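You operate a simulated robot arm through the tools that you are given. There is no shell and no other tool.

Carry out the task below with a simulated robot arm. There is one attempt and no reset: what you move stays moved.

TASK
Close both paint tins and wipe the splash off the shelf with the rag.
Fine: put the rag back. What is to be rubbed or washed off counts as gone when no trace of it is left.

It is judged by the outcome, as a careful person would: the job done as asked, and still so three seconds after it is handed in. It fails if anything else is knocked over, pushed out of place, dropped, spilled or broken.

THE ROBOT
A 6-joint arm with a two-finger parallel gripper, fixed in place. Base frame: the origin is on the floor under the middle of its stand, x ahead of it, y to its left, z up. Units: mm, rad, N and s.
With the tool pointing down near the work surface it reaches from about 260 to 800 mm from the base axis. Its first joint turns from -2.897 to 2.897 rad. Payload 3.43 kg.
Tool frame: the origin (TCP) lies between the finger pads and is the grasp point; the fingertips stand 34 mm ahead of it; z points along the fingers, y is the line along which they close. Largest opening 128 mm; finger width 24, thickness 12; the body of the gripper, 48 by 130 mm, starts 96 mm behind the TCP.
Orientation is that of the tool frame in the base frame, as a unit quaternion [x, y, z, w]. With the fingers straight down and closing along the base's y, the tool's x points along the base's -x, its y along +y and its z along -z.

THE INTERFACE
- The arm moves only by the tool send_rows. Its argument "steps" is a list of rows, each an object (a shift or turn left out is 0, a gripper value left out holds the last) with "dp": the shift along the base's x, y, z in units of 25 mm (1.0 is 25 mm), a list of three; "dr": the turn, a rotation vector about the base's x, y, z in units of 8 degrees (1.0 is 8 degrees), a list of three; "hand": the opening, from 0 (shut) to 1 (fully open). In form: [{"dp": [x, y, z], "dr": [rx, ry, rz], "hand": hand}, ...]. A call has 1 to 20 rows; each row shifts and turns the commanded pose from where the row before left it. A call with a number of a shift or a turn outside -1 to 1 is refused whole. Rows are played at 5 a second. More than 50 mm and 0.15 rad between two rows, or a gripper value outside its range, and nothing of the call is played. A pose out of reach is approached as far as the arm can. The call stops where the force on the tool passes 40 N (or 10 N more than at its start, if that is more) or the arm is blocked; 0.2 s more then pass. The fingers move at their own pace (about 45 mm/s each) and stop on an object; they squeeze with about 22 N. The grip force told is the motor's: it shows also when the fingers shut on nothing. Time passes only in rows, and 0.2 s behind the last, so rows that do not move let the fingers close. It gives the time, the measured TCP pose, the force on the tool (base axes), the opening and the grip force at its end, in the units of the frame above (readings bear some noise), with the torque about the TCP (base axes, N m) and any sound that the robot's microphone picked up, and new pictures: "show" is both (left out), scene, wrist or none.
- Cameras (640 x 400 px; columns grow to the right, rows downward): "scene" is fixed at [218.4, 499.3, 1641.5]; the picture's right is [-0.62, -0.78, 0.00], its down [-0.77, 0.61, -0.18] and it looks along [0.14, -0.11, -0.98] (base axes); focal length 323 px, centre (320, 200). "wrist" rides on the gripper at [76, -11, -160] in the tool frame; the picture's right is [0.15, 0.99, 0.00], its down [-0.88, 0.13, -0.46] and it looks along [-0.45, 0.07, 0.89] (tool axes); focal length 234 px, centre (320, 200). There is no depth. A picture from a camera that has moved, and an enlarged one, comes with that camera's place and axes in the base frame and with its lens.
- enlarge(camera, box): a new picture of the part [left, top, right, bottom] of that camera's present view, enlarged. It takes no simulated time.
- hand_in(): hands the job in; it is judged then, once.

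Places have to be worked out from the pictures, the camera data and where the tool is seen. Open the gripper and draw the arm clear of the work before you hand the job in, unless the task says otherwise.

The tools are called as name(argument=value, ...) on one line, values as JSON. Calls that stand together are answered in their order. send_rows: Moves the arm, as the interface text tells. Its arguments: {"type":"object","properties":{"steps":{"type":"array","items":{"type":"object","properties":{"dp":{"type":"array","items":{"type":"number"}},"dr":{"type":"array","items":{"type":"number"}},"hand":{"type":"number"}}}},"show":{"type":"string","enum":["both","scene","wrist","none"]}},"required":["steps"]} The other tools are called the same way: enlarge (camera, box) takes an enlarged picture of a part of a camera's view; hand_in () hands the job in.

At the start:

```text
time_s: 0.0
tool_pos: [355.2, 297.8, 1229.5]
ee_rot: [0.0, 1.0, 0.0, 0.0]
ft_force: [0.1, -0.7, -0.8]
ft_torque: [0.01, 0.03, 0.01]
opening: 127.8
grasp_force: 0.1
```

scene: 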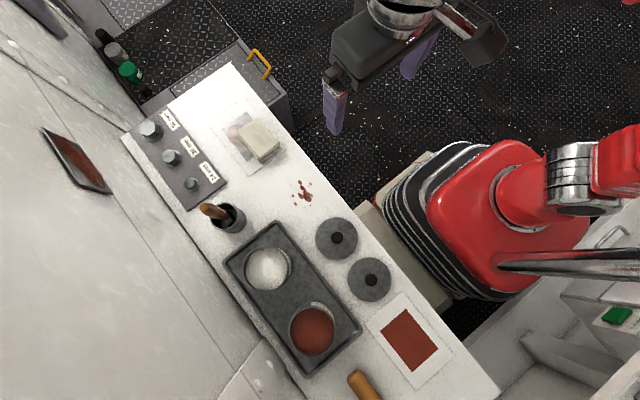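
wrist: 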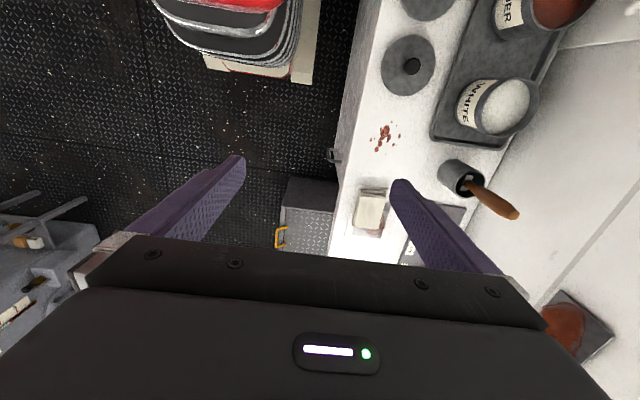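

I see a shelf with two open tins (white and amber/red) in a tray, two lids with knobs, a splash, and a rag on an outline. I'll enlarge several areas to see details.

enlarge(camera="scene", box=[200, 200, 440, 400])

enlarge(camera="scene", box=[120, 60, 360, 220])

enlarge(camera="wrist", box=[320, 0, 640, 280])

```text
2.00 times, centred on (320, 300) of scene
camera zoom: at [218.4, 499.3, 1641.5], right [-0.62, -0.78, 0.0], down [-0.77, 0.61, -0.18], along [0.14, -0.11, -0.98], focal length 647 px, centre (320, 0)
```

zoom: 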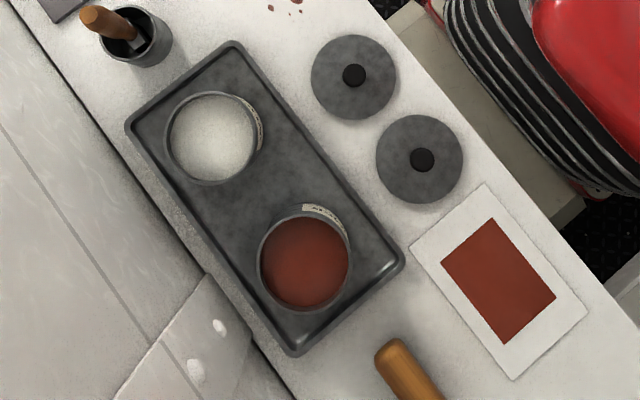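

```text
2.50 times, centred on (240, 140) of scene
camera zoom: at [218.4, 499.3, 1641.5], right [-0.62, -0.78, 0.0], down [-0.77, 0.61, -0.18], along [0.14, -0.11, -0.98], focal length 808 px, centre (520, 350)
```

zoom: 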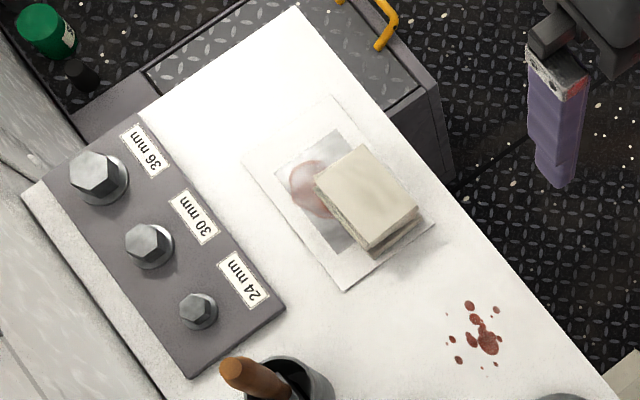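

```text
1.43 times, centred on (480, 140) of wrist
camera zoom: at [278.2, 287.1, 1390.3], right [-0.15, 0.99, 0.0], down [0.88, 0.13, 0.46], along [0.45, 0.07, -0.89], focal length 334 px, centre (91, 286)
```

zoom: 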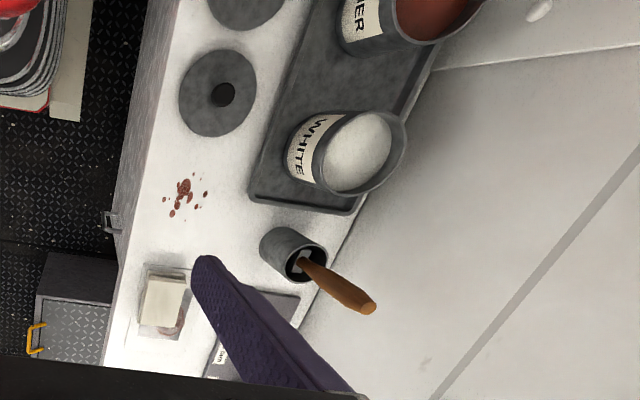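

The shelf top works out near z≈900, spanning x −230..740 and y 368..695. The splash is near (362,437), the rag near (522,442), the lids near (231,441) and (115,441), and the tins near (270,594) and (122,596), with rims at z≈985. I'll move above the rag and look at it with the wrist camera.

send_rows(steps=[{"dp": [0.8, 0.7, -0.4]}, {"dp": [0.8, 0.7, -0.4]}, {"dp": [0.8, 0.7, -0.4]}, {"dp": [0.8, 0.7, -0.4]}, {"dp": [0.8, 0.7, -0.4]}, {"dp": [0.8, 0.7, -0.4]}, {"dp": [0.8, 0.7, -0.4]}, {"dp": [0.8, 0.7, -0.4]}, {"dp": [0, 0, 0]}])

```text
time_s: 2.0
tool_pos: [514.3, 438.5, 1149.7]
ee_rot: [0.0, 1.0, 0.001, 0.0]
ft_force: [-0.8, 0.0, 0.1]
ft_torque: [0.02, -0.01, 0.01]
opening: 128.0
grasp_force: 0.0
camera wrist: at [438.0, 427.9, 1309.7], right [-0.15, 0.99, 0.0], down [0.88, 0.13, 0.46], along [0.45, 0.07, -0.89], focal length 234 px, centre (320, 200)
```

scene: 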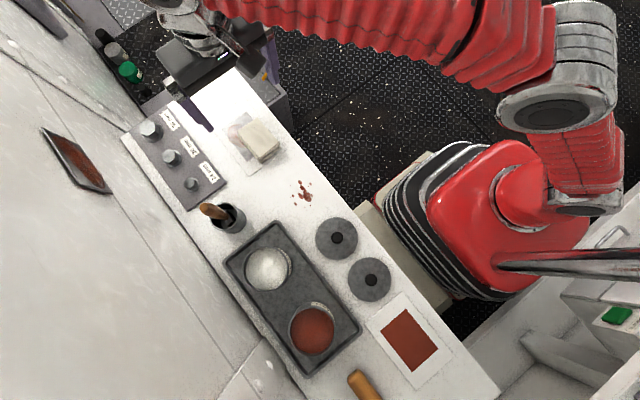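
wrist: 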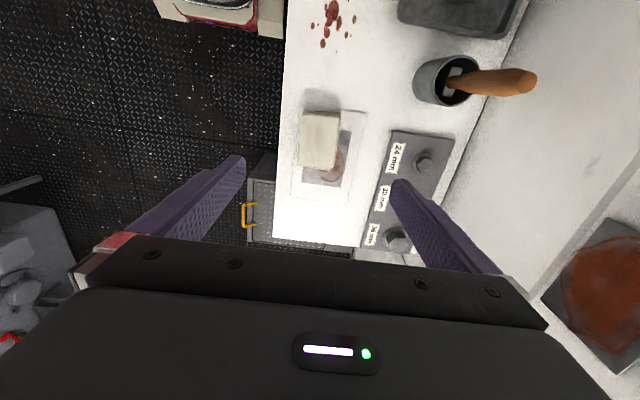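

The rag is in view below the gripper. I'll zoom in on it, on the card beneath it, and on the splash.

enlarge(camera="wrist", box=[270, 85, 390, 205])

enlarge(camera="wrist", box=[280, 0, 400, 75])

enlarge(camera="scene", box=[220, 105, 300, 175])

```text
3.33 times, centred on (330, 145) of wrist
camera zoom: at [438.0, 427.9, 1309.7], right [-0.15, 0.99, 0.0], down [0.88, 0.13, 0.46], along [0.45, 0.07, -0.89], focal length 781 px, centre (287, 383)
```

zoom: 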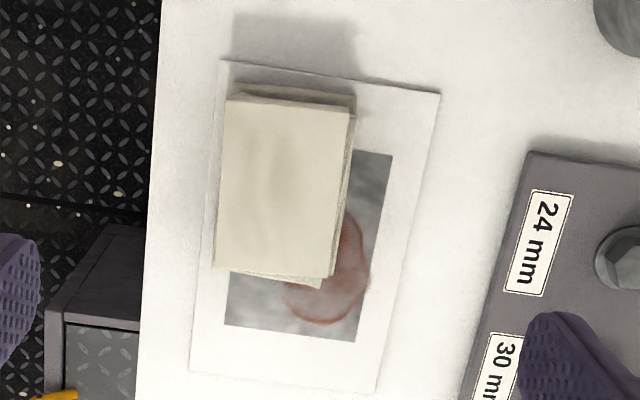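

```text
5.33 times, centred on (340, 38) of wrist
camera zoom: at [438.0, 427.9, 1309.7], right [-0.15, 0.99, 0.0], down [0.88, 0.13, 0.46], along [0.45, 0.07, -0.89], focal length 1249 px, centre (213, 1067)
```

zoom: 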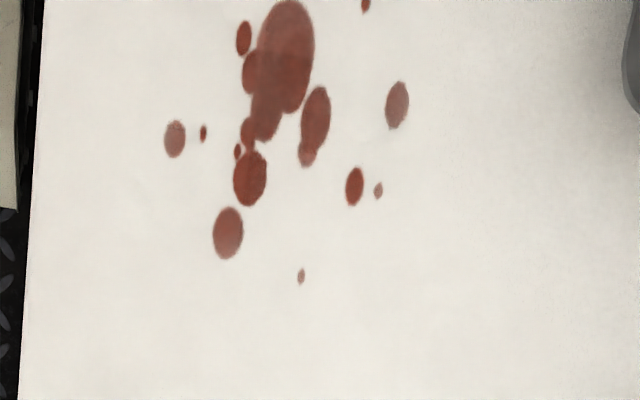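

```text
5.71 times, centred on (260, 140) of scene
camera zoom: at [218.4, 499.3, 1641.5], right [-0.62, -0.78, 0.0], down [-0.77, 0.61, -0.18], along [0.14, -0.11, -0.98], focal length 1847 px, centre (663, 543)
```

zoom: 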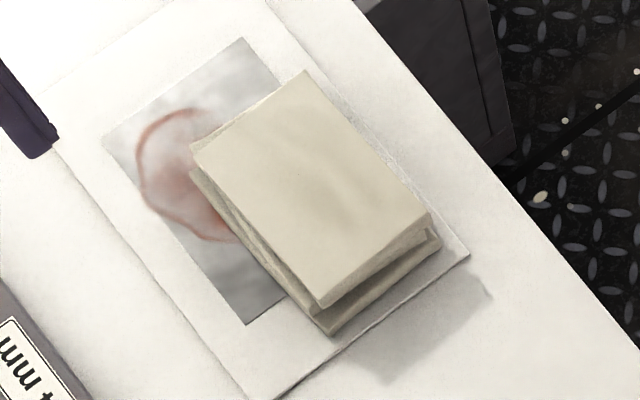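

The rag is a folded cloth of about 77×58×22 mm, centred near (529,438) and roughly aligned with the base axes, lying on a print. To pin down the shelf height I'll move to the clear patch near (440,440), close the fingers and descend close to the surface.

send_rows(steps=[{"dp": [-1, 0, -1], "hand": 0}, {"dp": [-1, 0, -1], "hand": 0}, {"dp": [-1, 0, -1]}, {"dp": [0, 0, -1]}, {"dp": [0, 0, -1]}, {"dp": [0, 0, -1]}, {"dp": [0, 0, -1]}, {"dp": [0, 0, -0.4]}, {"dp": [0, 0, 0]}])

enlarge(camera="scene", box=[270, 160, 340, 220])

```text
time_s: 4.0
tool_pos: [439.9, 439.5, 965.8]
ee_rot: [0.0, 1.0, 0.0, 0.0]
ft_force: [-0.6, 0.8, 0.7]
ft_torque: [-0.03, -0.01, 0.02]
opening: 0.1
grasp_force: 21.9
camera wrist: at [363.1, 428.1, 1125.6], right [-0.15, 0.99, 0.0], down [0.88, 0.13, 0.46], along [0.45, 0.07, -0.89], focal length 234 px, centre (320, 200)
```

scene: 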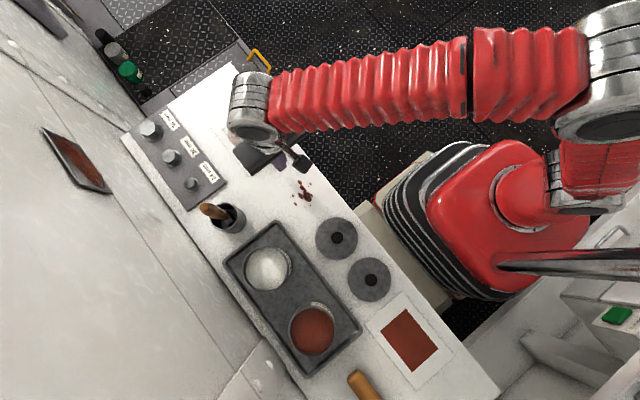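
wrist: 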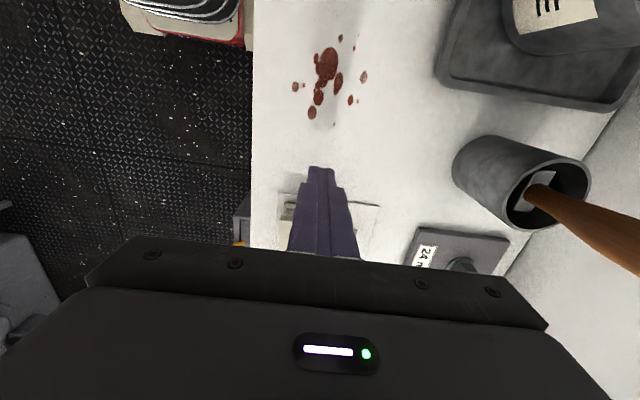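

```text
6.67 times, centred on (305, 190) of scene
camera zoom: at [218.4, 499.3, 1641.5], right [-0.62, -0.78, 0.0], down [-0.77, 0.61, -0.18], along [0.14, -0.11, -0.98], focal length 2155 px, centre (420, 267)
```

zoom: 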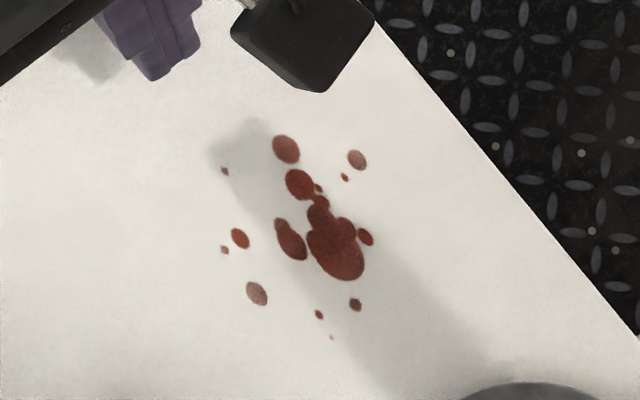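

The splash spans about x 322–396 and y 406–468. The fingertips are at about z=932 over clean shelf, so I'll probe down gently to find the surface.

send_rows(steps=[{"dp": [0, 0, -0.2]}, {"dp": [0, 0, -0.2]}, {"dp": [0, 0, -0.2]}, {"dp": [0, 0, -0.2]}, {"dp": [0, 0, -0.12]}, {"dp": [0, 0, -0.06]}, {"dp": [0, 0, -0.06]}, {"dp": [0, 0, -0.06]}, {"dp": [0, 0, -0.06]}, {"dp": [0, 0, 0]}], show="wrist")

```text
time_s: 6.2
tool_pos: [440.0, 438.8, 937.7]
ee_rot: [-0.001, 1.0, 0.001, 0.001]
ft_force: [0.5, 0.4, 0.6]
ft_torque: [-0.06, 0.03, -0.04]
opening: 0.1
grasp_force: 21.9
camera wrist: at [363.8, 427.0, 1097.0], right [-0.15, 0.99, 0.0], down [0.88, 0.13, 0.46], along [0.45, 0.07, -0.89], focal length 234 px, centre (320, 200)
```

wrist: 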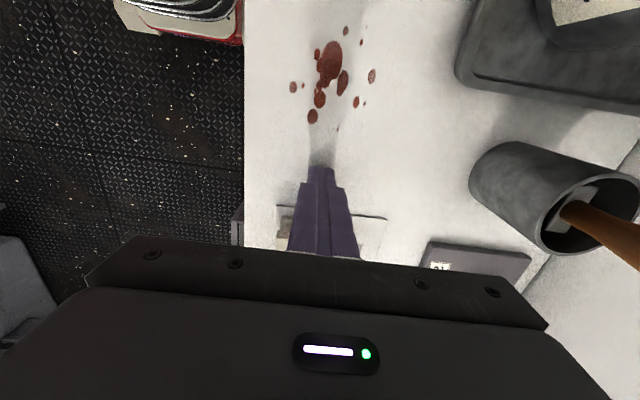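

There's no contact yet with the tips at about z=903, so I'll continue down in 1 mm steps.

send_rows(steps=[{"dp": [0, 0, -0.04]}, {"dp": [0, 0, -0.04]}, {"dp": [0, 0, -0.04]}, {"dp": [0, 0, 0]}], show="none")

```text
time_s: 7.2
tool_pos: [440.2, 438.1, 933.5]
ee_rot: [0.001, 1.0, 0.0, 0.0]
ft_force: [-0.3, -0.1, 1.0]
ft_torque: [-0.02, 0.02, 0.02]
opening: 0.2
grasp_force: 21.6
```

send_rows(steps=[{"dp": [0, 0, -0.04]}, {"dp": [0, 0, -0.04]}, {"dp": [0, 0, 0]}], show="none")

```text
time_s: 8.0
tool_pos: [440.8, 437.6, 935.2]
ee_rot: [0.0, 1.0, 0.001, 0.001]
ft_force: [3.7, -3.3, 20.2]
ft_torque: [-0.12, 0.1, 0.09]
opening: 0.0
grasp_force: 21.6
```

The force rose to about 20 N at commanded z≈930.5, so the shelf surface is at about z=899–900, with the tips touching at commanded z≈932. I'll raise, open to about 100 mm, and hover above the rag to check alignment.

send_rows(steps=[{"dp": [0, 0, 0.8]}, {"dp": [0, 0, 1], "hand": 0.78}, {"dp": [0, 0, 1]}, {"dp": [0.9, 0, 0]}, {"dp": [0.9, 0, 0]}, {"dp": [0.9, 0, 0]}, {"dp": [0.86, 0, 0]}, {"dp": [0, 0, 0]}])

```text
time_s: 9.8
tool_pos: [529.2, 436.6, 1003.1]
ee_rot: [0.0, 1.0, 0.001, 0.0]
ft_force: [0.4, 0.4, -0.1]
ft_torque: [0.01, 0.03, -0.02]
opening: 99.5
grasp_force: 0.0
camera wrist: at [453.5, 426.5, 1162.7], right [-0.15, 0.99, 0.0], down [0.88, 0.13, 0.46], along [0.45, 0.07, -0.89], focal length 234 px, centre (320, 200)
```

scene: 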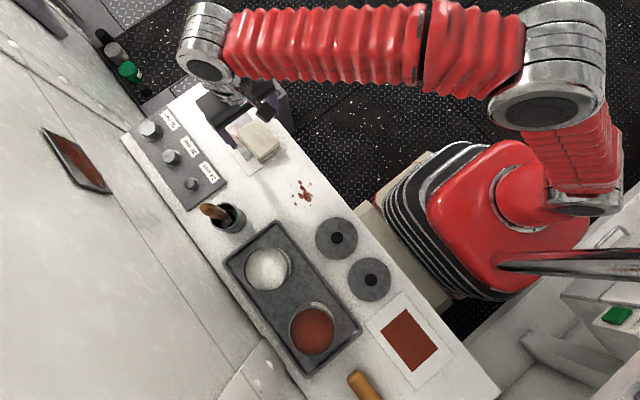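
wrist: 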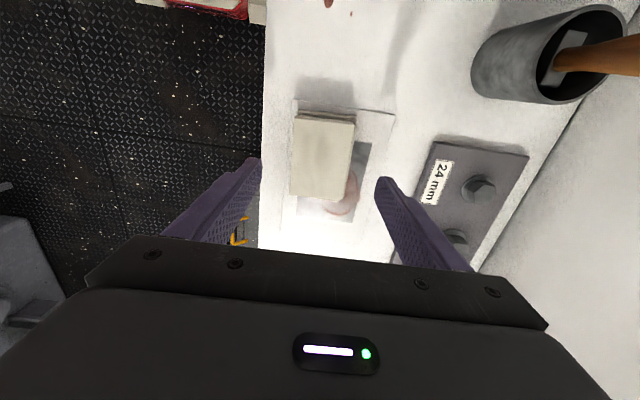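

The rag centre reads about (527,438), well centred between the fingers. I'll descend so the tips stay about 6 mm above the shelf, then close on the rag.

send_rows(steps=[{"dp": [0, 0.02, -1]}, {"dp": [0, 0.02, -0.8]}, {"dp": [0, 0, -0.4]}, {"dp": [0, 0, -0.28]}, {"dp": [0, 0, 0]}, {"dp": [0, 0, 0], "hand": 0}, {"dp": [0, 0, 0]}, {"dp": [0, 0, 0]}, {"dp": [0, 0, 0]}, {"dp": [0, 0, 0]}, {"dp": [0, 0, 0]}])

```text
time_s: 12.2
tool_pos: [528.4, 438.1, 940.1]
ee_rot: [0.0, 1.0, 0.0, 0.001]
ft_force: [0.5, 0.3, 0.1]
ft_torque: [0.02, 0.01, 0.02]
opening: 61.1
grasp_force: 22.0
camera wrist: at [452.3, 427.6, 1099.4], right [-0.15, 0.99, 0.0], down [0.88, 0.13, 0.46], along [0.45, 0.07, -0.89], focal length 234 px, centre (320, 200)
```

scene: 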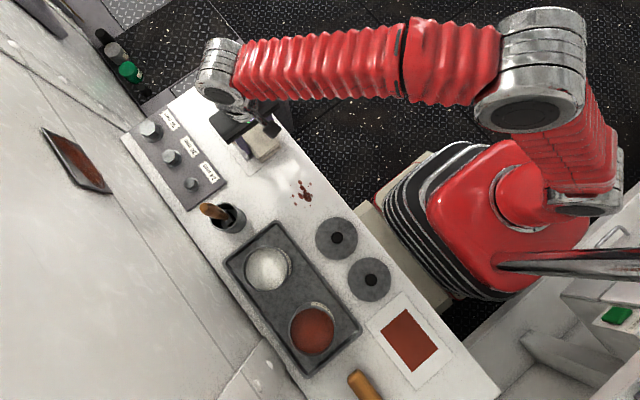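
wrist: 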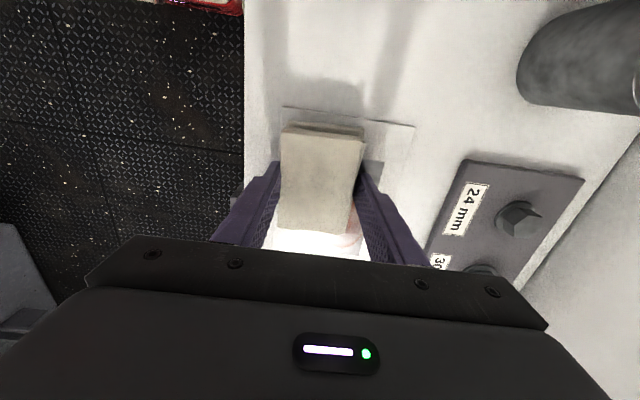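

The fingers hold the rag at a 61 mm opening. I'll lift it 50 mm to check that it comes cleanly off the print.

send_rows(steps=[{"dp": [0, 0, 0.2]}, {"dp": [0, 0, 0.4]}, {"dp": [0, 0, 0.7]}, {"dp": [0, 0, 0.7]}, {"dp": [0, 0, 0]}])

```text
time_s: 13.4
tool_pos: [528.4, 437.0, 991.8]
ee_rot: [-0.001, 1.0, 0.001, 0.0]
ft_force: [-0.2, -0.6, -0.9]
ft_torque: [-0.01, -0.03, 0.0]
opening: 61.2
grasp_force: 21.8
camera wrist: at [453.1, 427.1, 1150.2], right [-0.15, 0.99, 0.0], down [0.88, 0.13, 0.46], along [0.45, 0.07, -0.89], focal length 234 px, centre (320, 200)
```

scene: 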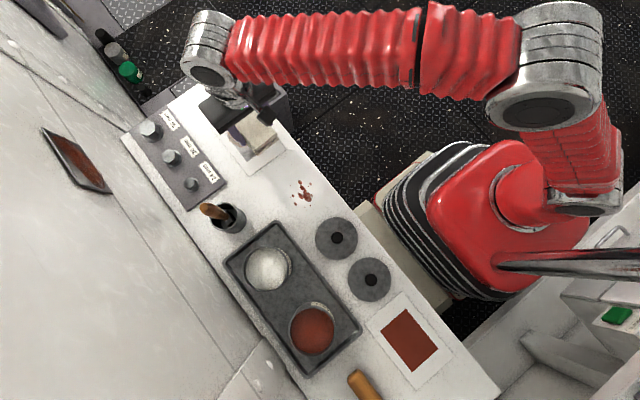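
wrist: 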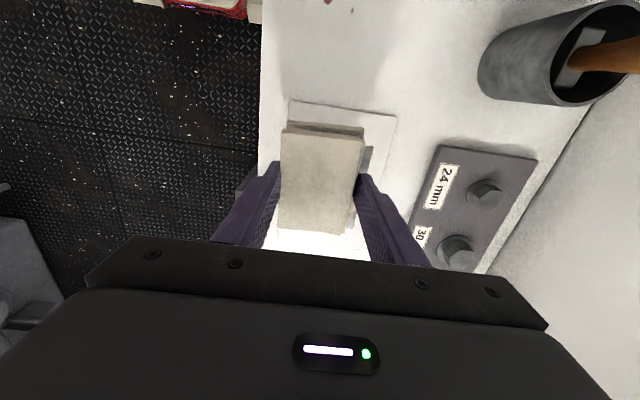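

The rag is lifted cleanly and the print stayed put. I'll carry it to just beyond the splash on the +x side and lower it to just above the shelf.

send_rows(steps=[{"dp": [-0.8, 0, 0]}, {"dp": [-0.8, 0, 0]}, {"dp": [-0.8, 0, 0]}, {"dp": [-0.8, 0, 0]}, {"dp": [-0.8, 0, 0]}, {"dp": [0, 0, -0.8]}, {"dp": [0, 0, -0.8]}, {"dp": [0, 0, -0.28]}, {"dp": [0, 0, -0.08]}, {"dp": [0, 0, -0.08]}, {"dp": [0, 0, 0]}])

```text
time_s: 15.8
tool_pos: [427.1, 439.0, 939.5]
ee_rot: [0.0, 1.0, -0.001, 0.0]
ft_force: [-1.5, -1.9, 6.5]
ft_torque: [-0.05, -0.2, -0.06]
opening: 60.8
grasp_force: 21.9
camera wrist: at [352.4, 428.5, 1099.2], right [-0.15, 0.99, 0.0], down [0.88, 0.13, 0.46], along [0.45, 0.07, -0.89], focal length 234 px, centre (320, 200)
```

scene: 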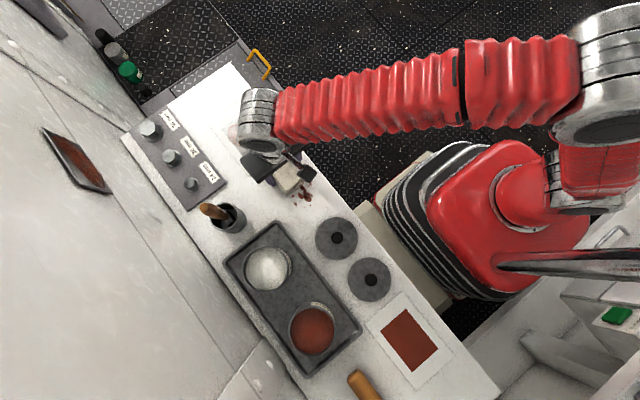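
wrist: 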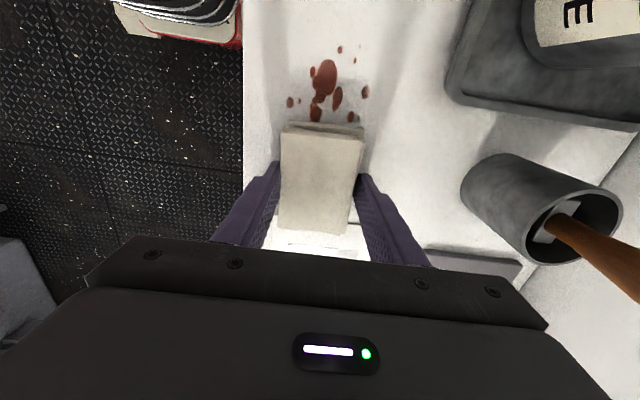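

The rag touches the shelf with about 6.5 N. I'll press very slightly more and sweep in −x over the splash.

send_rows(steps=[{"dp": [0, 0, -0.03]}, {"dp": [-0.5, 0, 0]}, {"dp": [-0.5, 0, 0]}, {"dp": [-0.5, 0, 0]}, {"dp": [-0.5, 0, 0]}, {"dp": [-0.5, 0, 0]}, {"dp": [-0.5, 0, 0]}, {"dp": [-0.5, 0, 0]}, {"dp": [-0.4, 0, 0]}, {"dp": [0, 0, 0]}])

```text
time_s: 18.0
tool_pos: [329.4, 438.4, 938.1]
ee_rot: [-0.001, 1.0, 0.0, 0.001]
ft_force: [-0.8, 0.2, -1.1]
ft_torque: [0.01, 0.0, -0.02]
opening: 61.1
grasp_force: 21.9
camera wrist: at [254.3, 428.3, 1097.1], right [-0.15, 0.99, 0.0], down [0.88, 0.13, 0.46], along [0.45, 0.07, -0.89], focal length 234 px, centre (320, 200)
```

scene: 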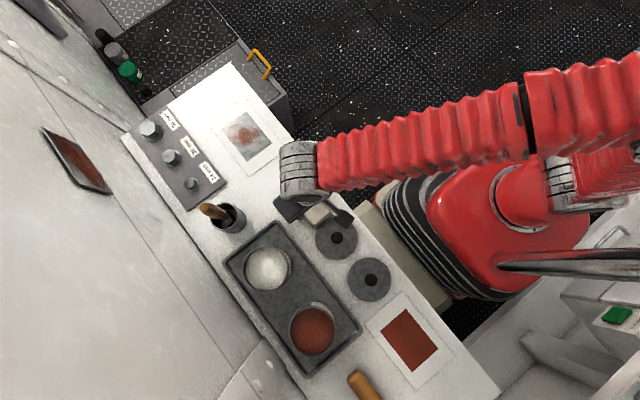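
wrist: 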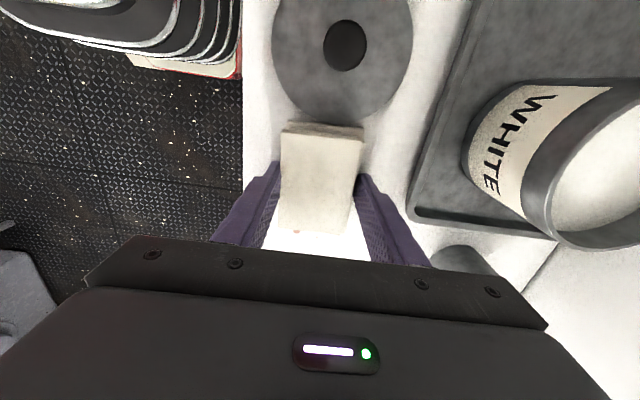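

The force has dropped to about 0 and the rag edge is close to the lid, so I won't go further in −x. I'll check what is left of the splash.

enlarge(camera="wrist", box=[240, 100, 400, 260])

enlarge(camera="scene", box=[260, 160, 370, 250])

```text
2.50 times, centred on (320, 180) of wrist
camera zoom: at [254.3, 428.3, 1097.1], right [-0.15, 0.99, 0.0], down [0.88, 0.13, 0.46], along [0.45, 0.07, -0.89], focal length 585 px, centre (320, 250)
```

zoom: 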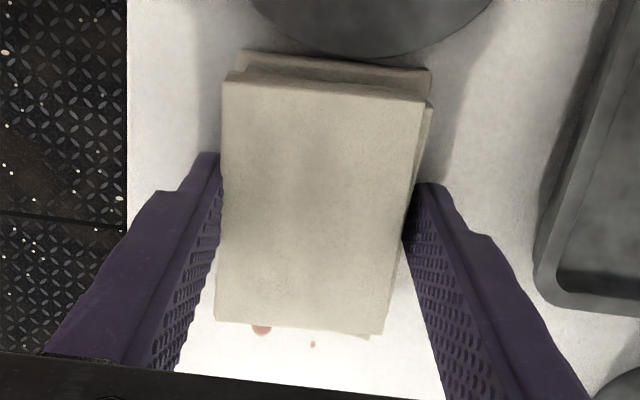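

```text
4.44 times, centred on (315, 205) of scene
camera zoom: at [218.4, 499.3, 1641.5], right [-0.62, -0.78, 0.0], down [-0.77, 0.61, -0.18], along [0.14, -0.11, -0.98], focal length 1437 px, centre (342, 178)
```

zoom: 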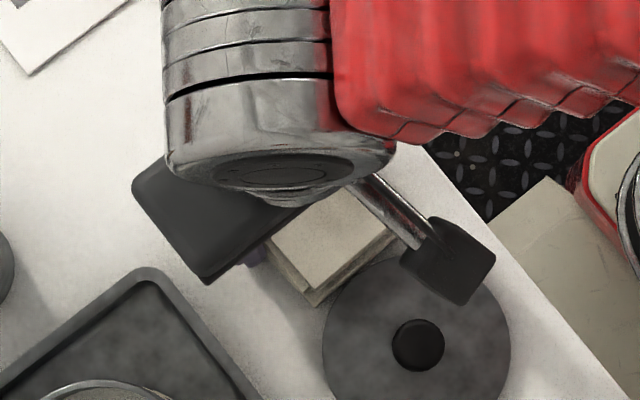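

Only faint drops remain visible behind the rag, so each pass reduces the stain. I'll back off from the lid slightly and press down again to regain contact.

send_rows(steps=[{"dp": [0.3, 0, 0]}, {"dp": [0, 0, -0.04]}, {"dp": [0, 0, -0.03]}, {"dp": [0, 0, 0]}], show="none")

```text
time_s: 19.0
tool_pos: [338.8, 439.4, 936.5]
ee_rot: [0.001, 1.0, 0.0, 0.0]
ft_force: [0.3, -0.3, 0.5]
ft_torque: [0.03, 0.0, 0.0]
opening: 60.9
grasp_force: 22.4
```

Still no contact force at commanded z=935, so I'll lower in small increments.

send_rows(steps=[{"dp": [0, 0, -0.03]}, {"dp": [0, 0, -0.03]}, {"dp": [0, 0, 0]}], show="none")

```text
time_s: 19.8
tool_pos: [338.3, 438.7, 936.9]
ee_rot: [0.0, 1.0, 0.0, 0.001]
ft_force: [-1.5, -4.1, 26.5]
ft_torque: [-0.26, 0.25, 0.0]
opening: 61.0
grasp_force: 21.8
```

Now 26 N at commanded z=933.5; I'll ease off a little and sweep back in +x with moderate pressure.

send_rows(steps=[{"dp": [0, 0, 0.02]}, {"dp": [0.3, 0, 0]}, {"dp": [0.3, 0, 0]}, {"dp": [0, 0, 0]}], show="none")

```text
time_s: 20.8
tool_pos: [353.0, 439.2, 936.2]
ee_rot: [0.0, 1.0, 0.0, 0.0]
ft_force: [-11.7, 0.5, 21.9]
ft_torque: [0.09, 0.36, 0.01]
opening: 61.2
grasp_force: 22.1
```

Good wiping pressure (about 22 N down with 12 N drag). I'll continue the sweep to x≈414 and then sweep back with the rag shifted slightly in y.

send_rows(steps=[{"dp": [0.4, 0, 0]}, {"dp": [0.4, 0, 0]}, {"dp": [0.4, 0, 0]}, {"dp": [0.4, 0, 0]}, {"dp": [0.4, 0, 0]}, {"dp": [0.4, 0, 0]}, {"dp": [0, 0, 0]}])

```text
time_s: 22.4
tool_pos: [412.8, 437.8, 935.4]
ee_rot: [0.0, 1.0, 0.0, 0.0]
ft_force: [-1.4, -1.7, 4.9]
ft_torque: [0.04, -0.08, 0.02]
opening: 61.3
grasp_force: 22.5
camera wrist: at [336.8, 427.3, 1094.7], right [-0.15, 0.99, 0.0], down [0.88, 0.13, 0.46], along [0.45, 0.07, -0.89], focal length 234 px, centre (320, 200)
```

scene: 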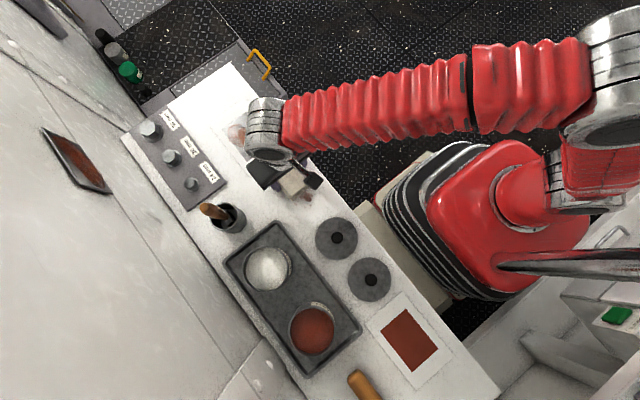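
wrist: 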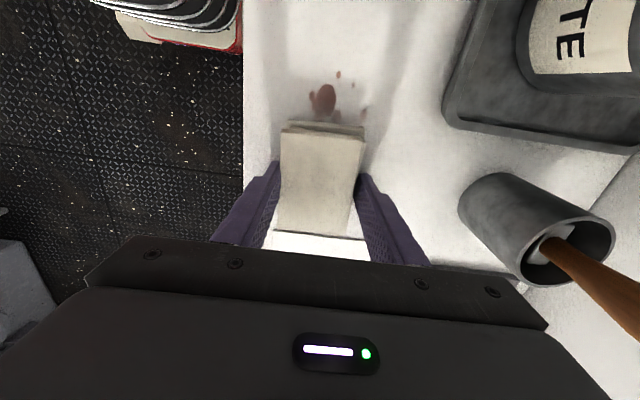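

The stain has faded in the wiped area. I'll take a closer look at what remains.

enlarge(camera="wrist", box=[240, 40, 400, 140])

enlarge(camera="scene", box=[270, 160, 350, 210])

```text
4.00 times, centred on (320, 90) of wrist
camera zoom: at [336.8, 427.3, 1094.7], right [-0.15, 0.99, 0.0], down [0.88, 0.13, 0.46], along [0.45, 0.07, -0.89], focal length 937 px, centre (320, 640)
```

zoom: 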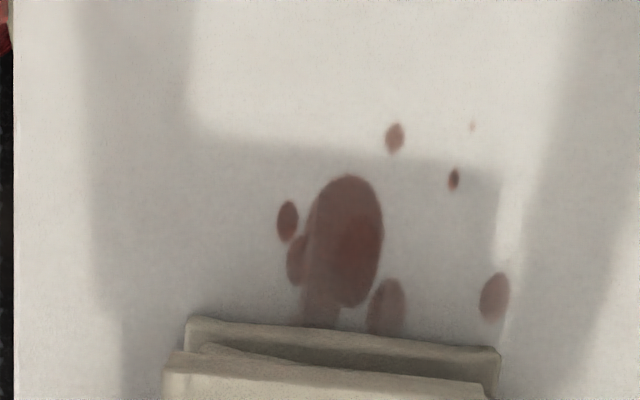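

```text
8.00 times, centred on (310, 185) of scene
camera zoom: at [218.4, 499.3, 1641.5], right [-0.62, -0.78, 0.0], down [-0.77, 0.61, -0.18], along [0.14, -0.11, -0.98], focal length 2586 px, centre (400, 320)
```

zoom: 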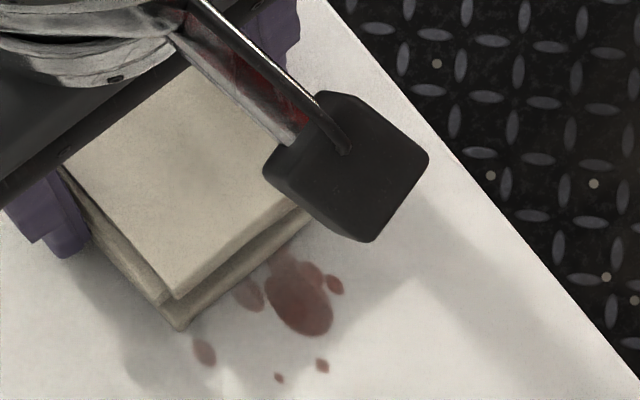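

The rag has slid up in the fingers, leaving only about 2 mm protruding. I'll set it here on the clean shelf, open slightly, rise 5.5 mm and regrip so more rag protrudes below the tips.

send_rows(steps=[{"dp": [0, 0, 0], "hand": 0.6}, {"dp": [0, 0, 0]}, {"dp": [0, 0, 0]}, {"dp": [0, 0, 0.22]}, {"dp": [0, 0, 0]}, {"dp": [0, 0, 0], "hand": 0}, {"dp": [0, 0, 0]}, {"dp": [0, 0, 0]}, {"dp": [0, 0, 0]}], show="wrist")

```text
time_s: 24.4
tool_pos: [413.3, 439.3, 940.8]
ee_rot: [0.0, 1.0, 0.0, -0.001]
ft_force: [0.3, 0.4, -0.4]
ft_torque: [0.0, 0.02, -0.02]
opening: 61.1
grasp_force: 22.2
camera wrist: at [336.6, 428.2, 1100.6], right [-0.15, 0.99, 0.0], down [0.88, 0.13, 0.46], along [0.45, 0.07, -0.89], focal length 234 px, centre (320, 200)
```

wrist: 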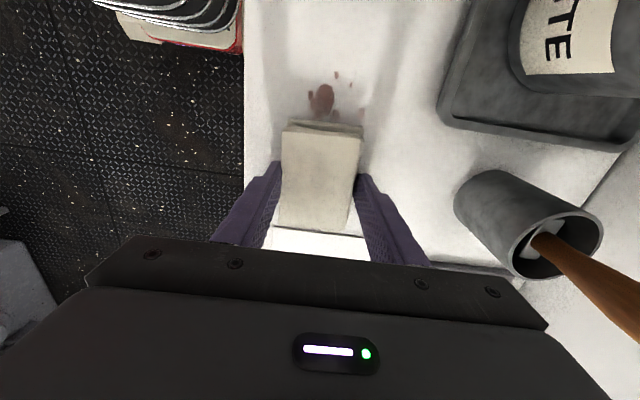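

Regripped. I'll press down and check the force before sweeping.

send_rows(steps=[{"dp": [0, 0, -0.04]}, {"dp": [0, 0, -0.03]}, {"dp": [-0.3, 0, 0]}, {"dp": [-0.3, 0, 0]}, {"dp": [0, 0, 0]}], show="none")

```text
time_s: 25.6
tool_pos: [399.1, 441.0, 940.6]
ee_rot: [0.001, 1.0, 0.001, 0.001]
ft_force: [8.7, 1.4, 20.7]
ft_torque: [-0.11, -0.3, 0.04]
opening: 61.1
grasp_force: 21.9
```

Pressure is about 21 N. I'll sweep on in −x across the main blot to x≈342, staying clear of the lid.

send_rows(steps=[{"dp": [-0.38, 0, 0]}, {"dp": [-0.38, 0, 0]}, {"dp": [-0.38, 0, 0]}, {"dp": [-0.38, 0, 0]}, {"dp": [-0.38, 0, 0]}, {"dp": [-0.38, 0, 0]}, {"dp": [0, 0, 0]}])

```text
time_s: 27.2
tool_pos: [341.6, 439.2, 939.6]
ee_rot: [0.001, 1.0, 0.0, -0.001]
ft_force: [9.4, 0.6, 22.2]
ft_torque: [0.05, -0.29, -0.02]
opening: 61.1
grasp_force: 22.2
camera wrist: at [265.2, 428.0, 1099.1], right [-0.15, 0.99, 0.0], down [0.88, 0.13, 0.46], along [0.45, 0.07, -0.89], focal length 234 px, centre (320, 200)
```

scene: 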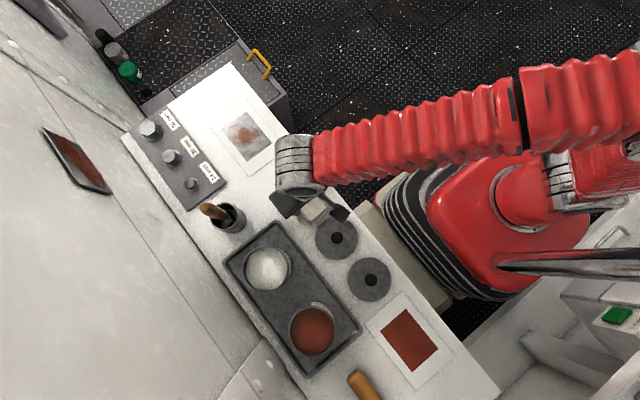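
wrist: 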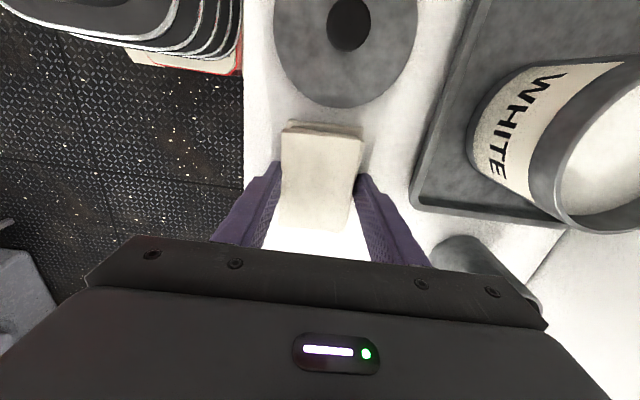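

Pressure is steady at 22 N. I'll sweep back +x along a lane at lower y, then return −x along a lane at higher y, to cover the edge drops.

send_rows(steps=[{"dp": [0.2, -0.28, 0]}, {"dp": [0.2, -0.28, 0]}, {"dp": [0.4, 0, 0]}, {"dp": [0.4, 0, 0]}, {"dp": [0.4, 0, 0]}, {"dp": [0.4, 0, 0]}, {"dp": [0.4, 0, 0]}, {"dp": [0.4, 0, 0]}, {"dp": [0, 0.3, 0]}, {"dp": [0, 0.4, 0]}, {"dp": [0, 0.4, 0]}, {"dp": [0, 0, 0]}])

```text
time_s: 29.8
tool_pos: [411.1, 452.0, 938.6]
ee_rot: [-0.001, 1.0, 0.002, 0.002]
ft_force: [1.5, -8.8, 20.9]
ft_torque: [-0.44, -0.01, 0.03]
opening: 61.1
grasp_force: 22.7
camera wrist: at [335.6, 441.3, 1098.4], right [-0.15, 0.99, 0.0], down [0.88, 0.13, 0.46], along [0.45, 0.07, -0.89], focal length 234 px, centre (320, 200)
```

scene: 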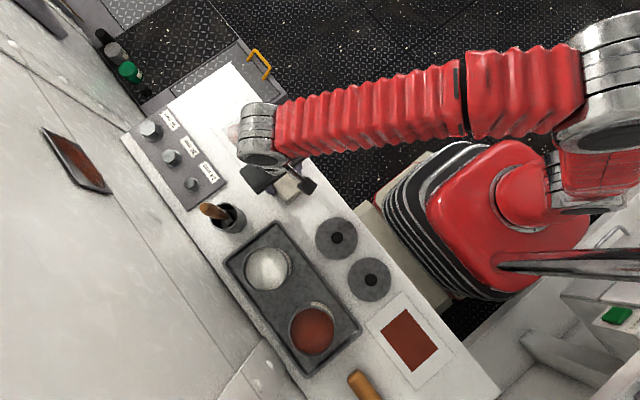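
wrist: 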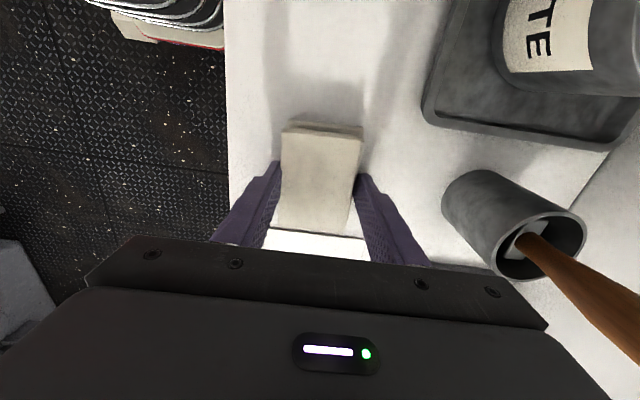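

The splash looks nearly gone. I'll sweep −x along y≈452, then back +x through the middle.

send_rows(steps=[{"dp": [-0.48, 0, 0]}, {"dp": [-0.48, 0, 0]}, {"dp": [-0.48, 0, 0]}, {"dp": [-0.48, 0, 0]}, {"dp": [-0.48, 0, 0]}, {"dp": [-0.44, 0, 0]}, {"dp": [0, -0.26, 0]}, {"dp": [0, -0.26, 0]}, {"dp": [0.48, 0, 0]}, {"dp": [0.48, 0, 0]}, {"dp": [0.48, 0, 0]}, {"dp": [0.48, 0, 0]}, {"dp": [0.48, 0, 0]}, {"dp": [0.48, 0, 0]}, {"dp": [0.48, 0, 0]}, {"dp": [0, 0, 0]}])

```text
time_s: 33.2
tool_pos: [424.5, 440.3, 940.9]
ee_rot: [0.0, 1.0, 0.001, 0.001]
ft_force: [1.0, 0.3, -0.7]
ft_torque: [0.02, 0.03, -0.01]
opening: 61.2
grasp_force: 22.2
camera wrist: at [348.2, 428.4, 1099.3], right [-0.15, 0.99, 0.0], down [0.88, 0.13, 0.46], along [0.45, 0.07, -0.89], focal length 234 px, centre (320, 200)
```

scene: 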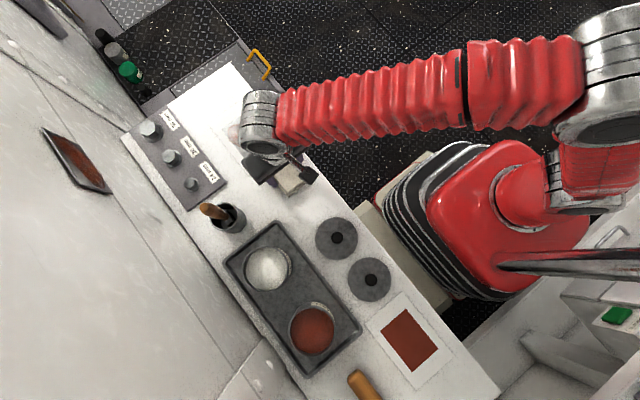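
wrist: 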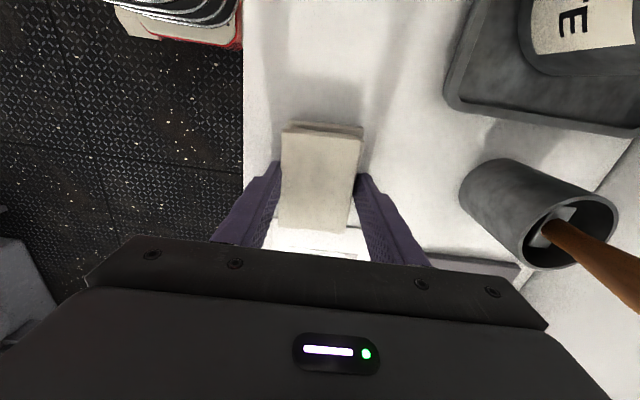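

The area looks clean. I'll lift the rag and enlarge both views to inspect for any trace.

send_rows(steps=[{"dp": [0, 0, 0.6]}, {"dp": [0.4, 0, 1]}, {"dp": [0.8, 0, 0.6]}, {"dp": [0.8, 0, 0]}, {"dp": [0.8, 0, 0]}, {"dp": [0.8, 0, 0]}, {"dp": [0, 0, 0]}])

enlarge(camera="scene", box=[265, 160, 345, 220])

enlarge(camera="wrist", box=[230, 0, 410, 120])

```text
time_s: 34.8
tool_pos: [514.6, 437.8, 993.7]
ee_rot: [0.0, 1.0, 0.0, 0.0]
ft_force: [0.0, -0.1, -0.9]
ft_torque: [0.02, 0.0, 0.02]
opening: 60.8
grasp_force: 21.7
camera wrist: at [438.1, 427.0, 1153.4], right [-0.15, 0.99, 0.0], down [0.88, 0.13, 0.46], along [0.45, 0.07, -0.89], focal length 234 px, centre (320, 200)
```

scene: 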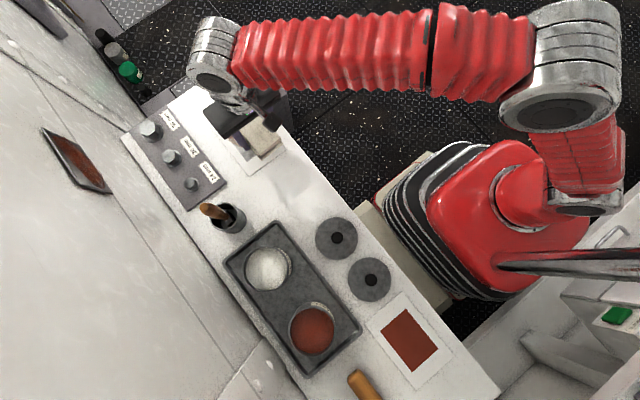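
wrist: 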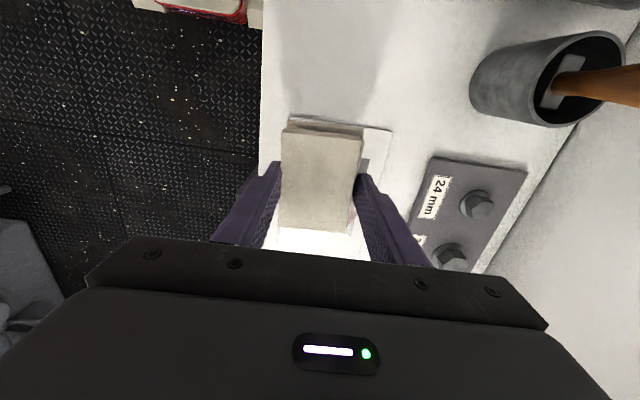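

```text
6.67 times, centred on (305, 190) of scene
camera zoom: at [218.4, 499.3, 1641.5], right [-0.62, -0.78, 0.0], down [-0.77, 0.61, -0.18], along [0.14, -0.11, -0.98], focal length 2155 px, centre (420, 267)
```

zoom: 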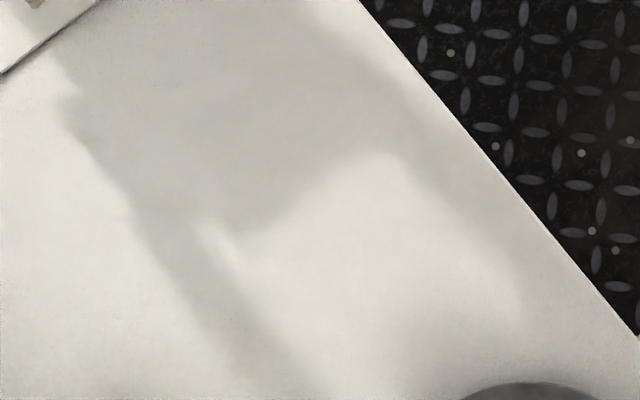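

```text
3.33 times, centred on (320, 60) of wrist
camera zoom: at [438.1, 427.0, 1153.4], right [-0.15, 0.99, 0.0], down [0.88, 0.13, 0.46], along [0.45, 0.07, -0.89], focal length 781 px, centre (320, 667)
```

zoom: 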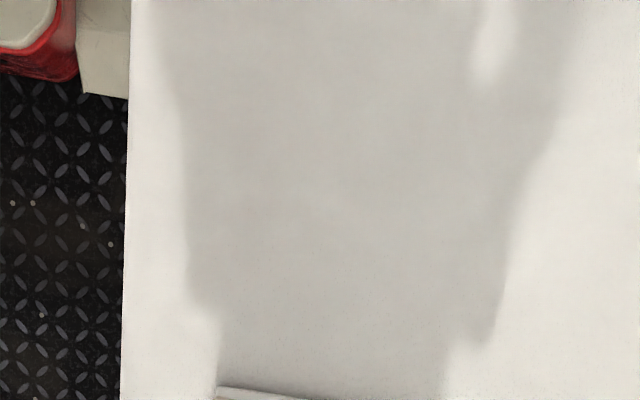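

No trace is visible, but faint residue could hide in the shadow. I'll zoom in tighter.

enlarge(camera="scene", box=[285, 170, 325, 195])

enlarge(camera="scene", box=[285, 190, 325, 215])

enlarge(camera="wrist", box=[280, 0, 376, 60])

```text
16.00 times, centred on (305, 182) of scene
camera zoom: at [218.4, 499.3, 1641.5], right [-0.62, -0.78, 0.0], down [-0.77, 0.61, -0.18], along [0.14, -0.11, -0.98], focal length 5173 px, centre (560, 480)
```

zoom: 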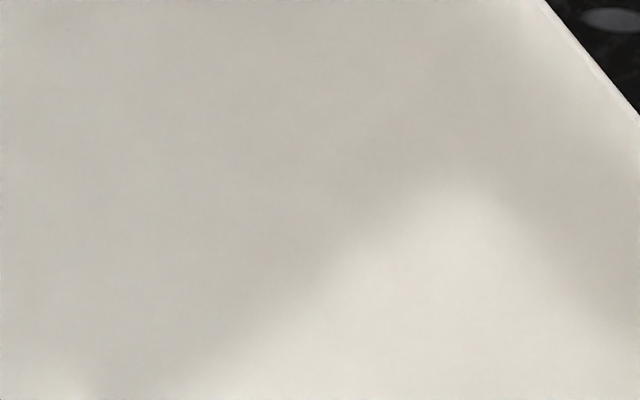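

```text
16.00 times, centred on (305, 202) of scene
camera zoom: at [218.4, 499.3, 1641.5], right [-0.62, -0.78, 0.0], down [-0.77, 0.61, -0.18], along [0.14, -0.11, -0.98], focal length 5173 px, centre (560, 160)
```

zoom: 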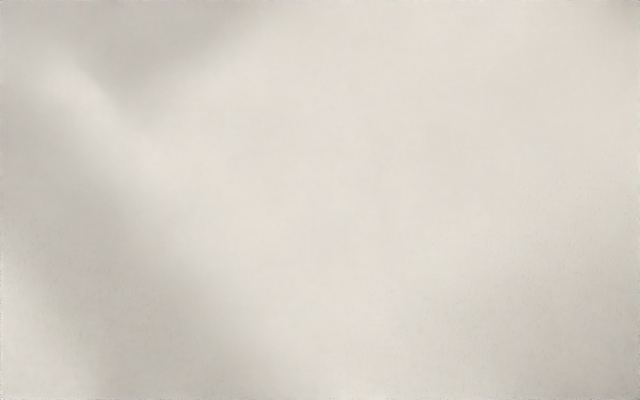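

```text
6.67 times, centred on (328, 30) of wrist
camera zoom: at [438.1, 427.0, 1153.4], right [-0.15, 0.99, 0.0], down [0.88, 0.13, 0.46], along [0.45, 0.07, -0.89], focal length 1561 px, centre (267, 1333)
```

zoom: 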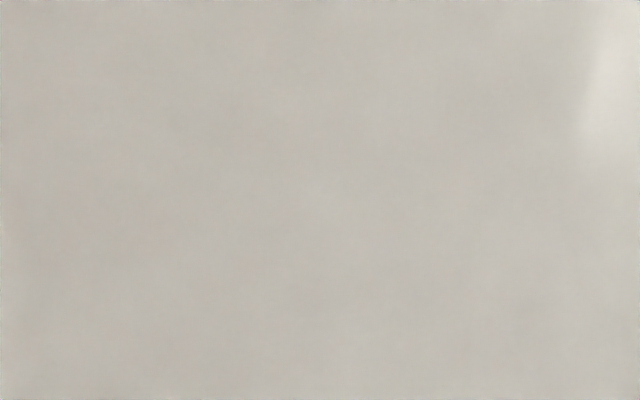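

It looks clean, but to be sure no trace is left I'll make one extra pass over both edge lanes. First I'll return and lower at x≈415, y≈425.

send_rows(steps=[{"dp": [-0.8, -0.1, 0]}, {"dp": [-0.8, -0.1, 0]}, {"dp": [-0.8, -0.1, 0]}, {"dp": [-0.8, -0.1, 0]}, {"dp": [-0.8, -0.17, 0]}, {"dp": [0, 0, -0.9]}, {"dp": [0, 0, -0.9]}, {"dp": [0, 0, -0.3]}, {"dp": [0, 0, -0.1]}, {"dp": [0, 0, -0.06]}, {"dp": [0, 0, 0]}], show="none")

```text
time_s: 37.2
tool_pos: [415.3, 424.9, 938.7]
ee_rot: [0.0, 1.0, 0.0, 0.001]
ft_force: [-1.8, -1.2, 13.4]
ft_torque: [-0.19, 0.29, 0.01]
opening: 61.1
grasp_force: 21.7
```

Contact is at 13 N. I'll sweep −x along y≈425, shift to y≈452, and sweep back.

send_rows(steps=[{"dp": [-0.48, 0, -0.01]}, {"dp": [-0.48, 0, 0]}, {"dp": [-0.48, 0, -0.01]}, {"dp": [-0.48, 0, 0]}, {"dp": [-0.48, 0, -0.01]}, {"dp": [-0.48, 0, 0]}, {"dp": [0, 0.36, 0]}, {"dp": [0, 0.36, 0]}, {"dp": [0, 0.36, 0]}, {"dp": [0.48, 0, 0]}, {"dp": [0.48, 0, 0]}, {"dp": [0.48, 0, 0]}, {"dp": [0.48, 0, 0]}, {"dp": [0.48, 0, 0]}, {"dp": [0.48, 0, 0]}, {"dp": [0, 0, 0]}])

```text
time_s: 40.6
tool_pos: [412.9, 451.2, 936.6]
ee_rot: [0.0, 1.0, 0.0, 0.0]
ft_force: [-5.5, 0.1, 13.8]
ft_torque: [0.05, 0.16, -0.05]
opening: 61.0
grasp_force: 22.1
camera wrist: at [337.6, 441.1, 1096.0], right [-0.15, 0.99, 0.0], down [0.88, 0.13, 0.46], along [0.45, 0.07, -0.89], focal length 234 px, centre (320, 200)
```

scene: 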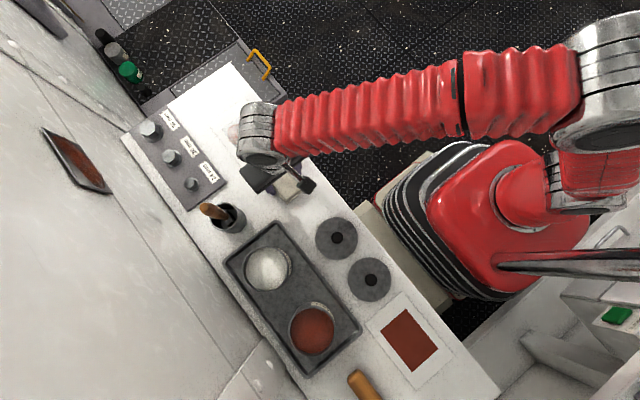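
wrist: 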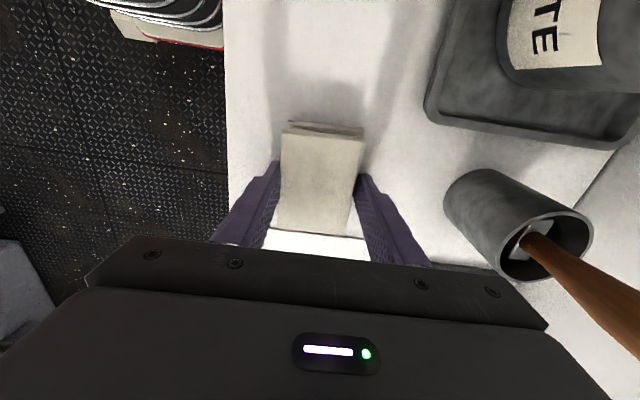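

The area is wiped. Now I'll lift and carry the rag back above its original spot (commanded 529, 439), hovering just above the print.

send_rows(steps=[{"dp": [0, 0, 0.6]}, {"dp": [0, 0, 1]}, {"dp": [0.8, -0.09, 0]}, {"dp": [0.8, -0.09, 0]}, {"dp": [0.8, -0.09, 0]}, {"dp": [0.8, -0.09, 0]}, {"dp": [0.8, -0.09, 0]}, {"dp": [0.56, -0.08, 0]}, {"dp": [0, 0, -0.9]}, {"dp": [0, 0, -0.4]}, {"dp": [0, 0, 0]}])

```text
time_s: 43.0
tool_pos: [528.7, 440.2, 945.6]
ee_rot: [0.001, 1.0, 0.0, 0.0]
ft_force: [-0.2, -0.3, -0.3]
ft_torque: [-0.01, 0.04, -0.01]
opening: 61.3
grasp_force: 22.2
camera wrist: at [452.6, 428.8, 1104.5], right [-0.15, 0.99, 0.0], down [0.88, 0.13, 0.46], along [0.45, 0.07, -0.89], focal length 234 px, centre (320, 200)
```

scene: 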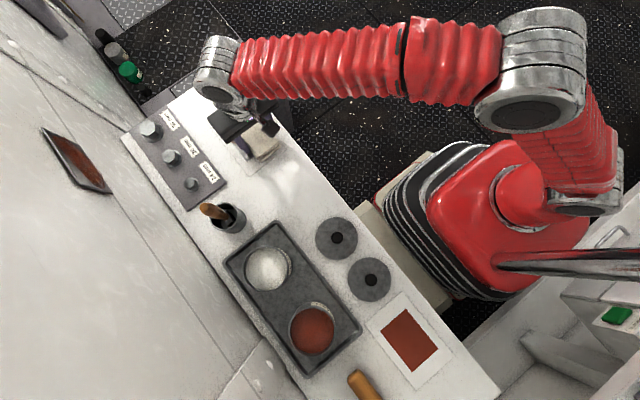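
wrist: 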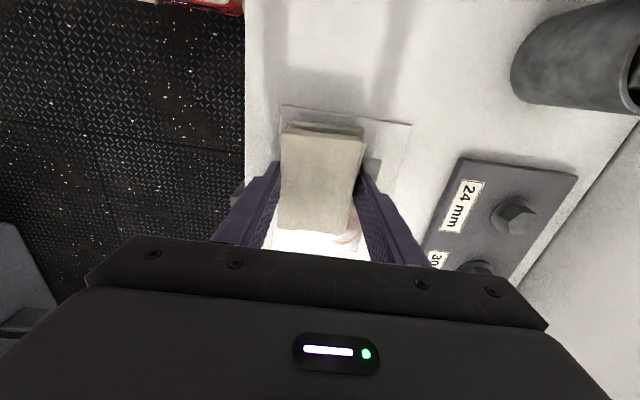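

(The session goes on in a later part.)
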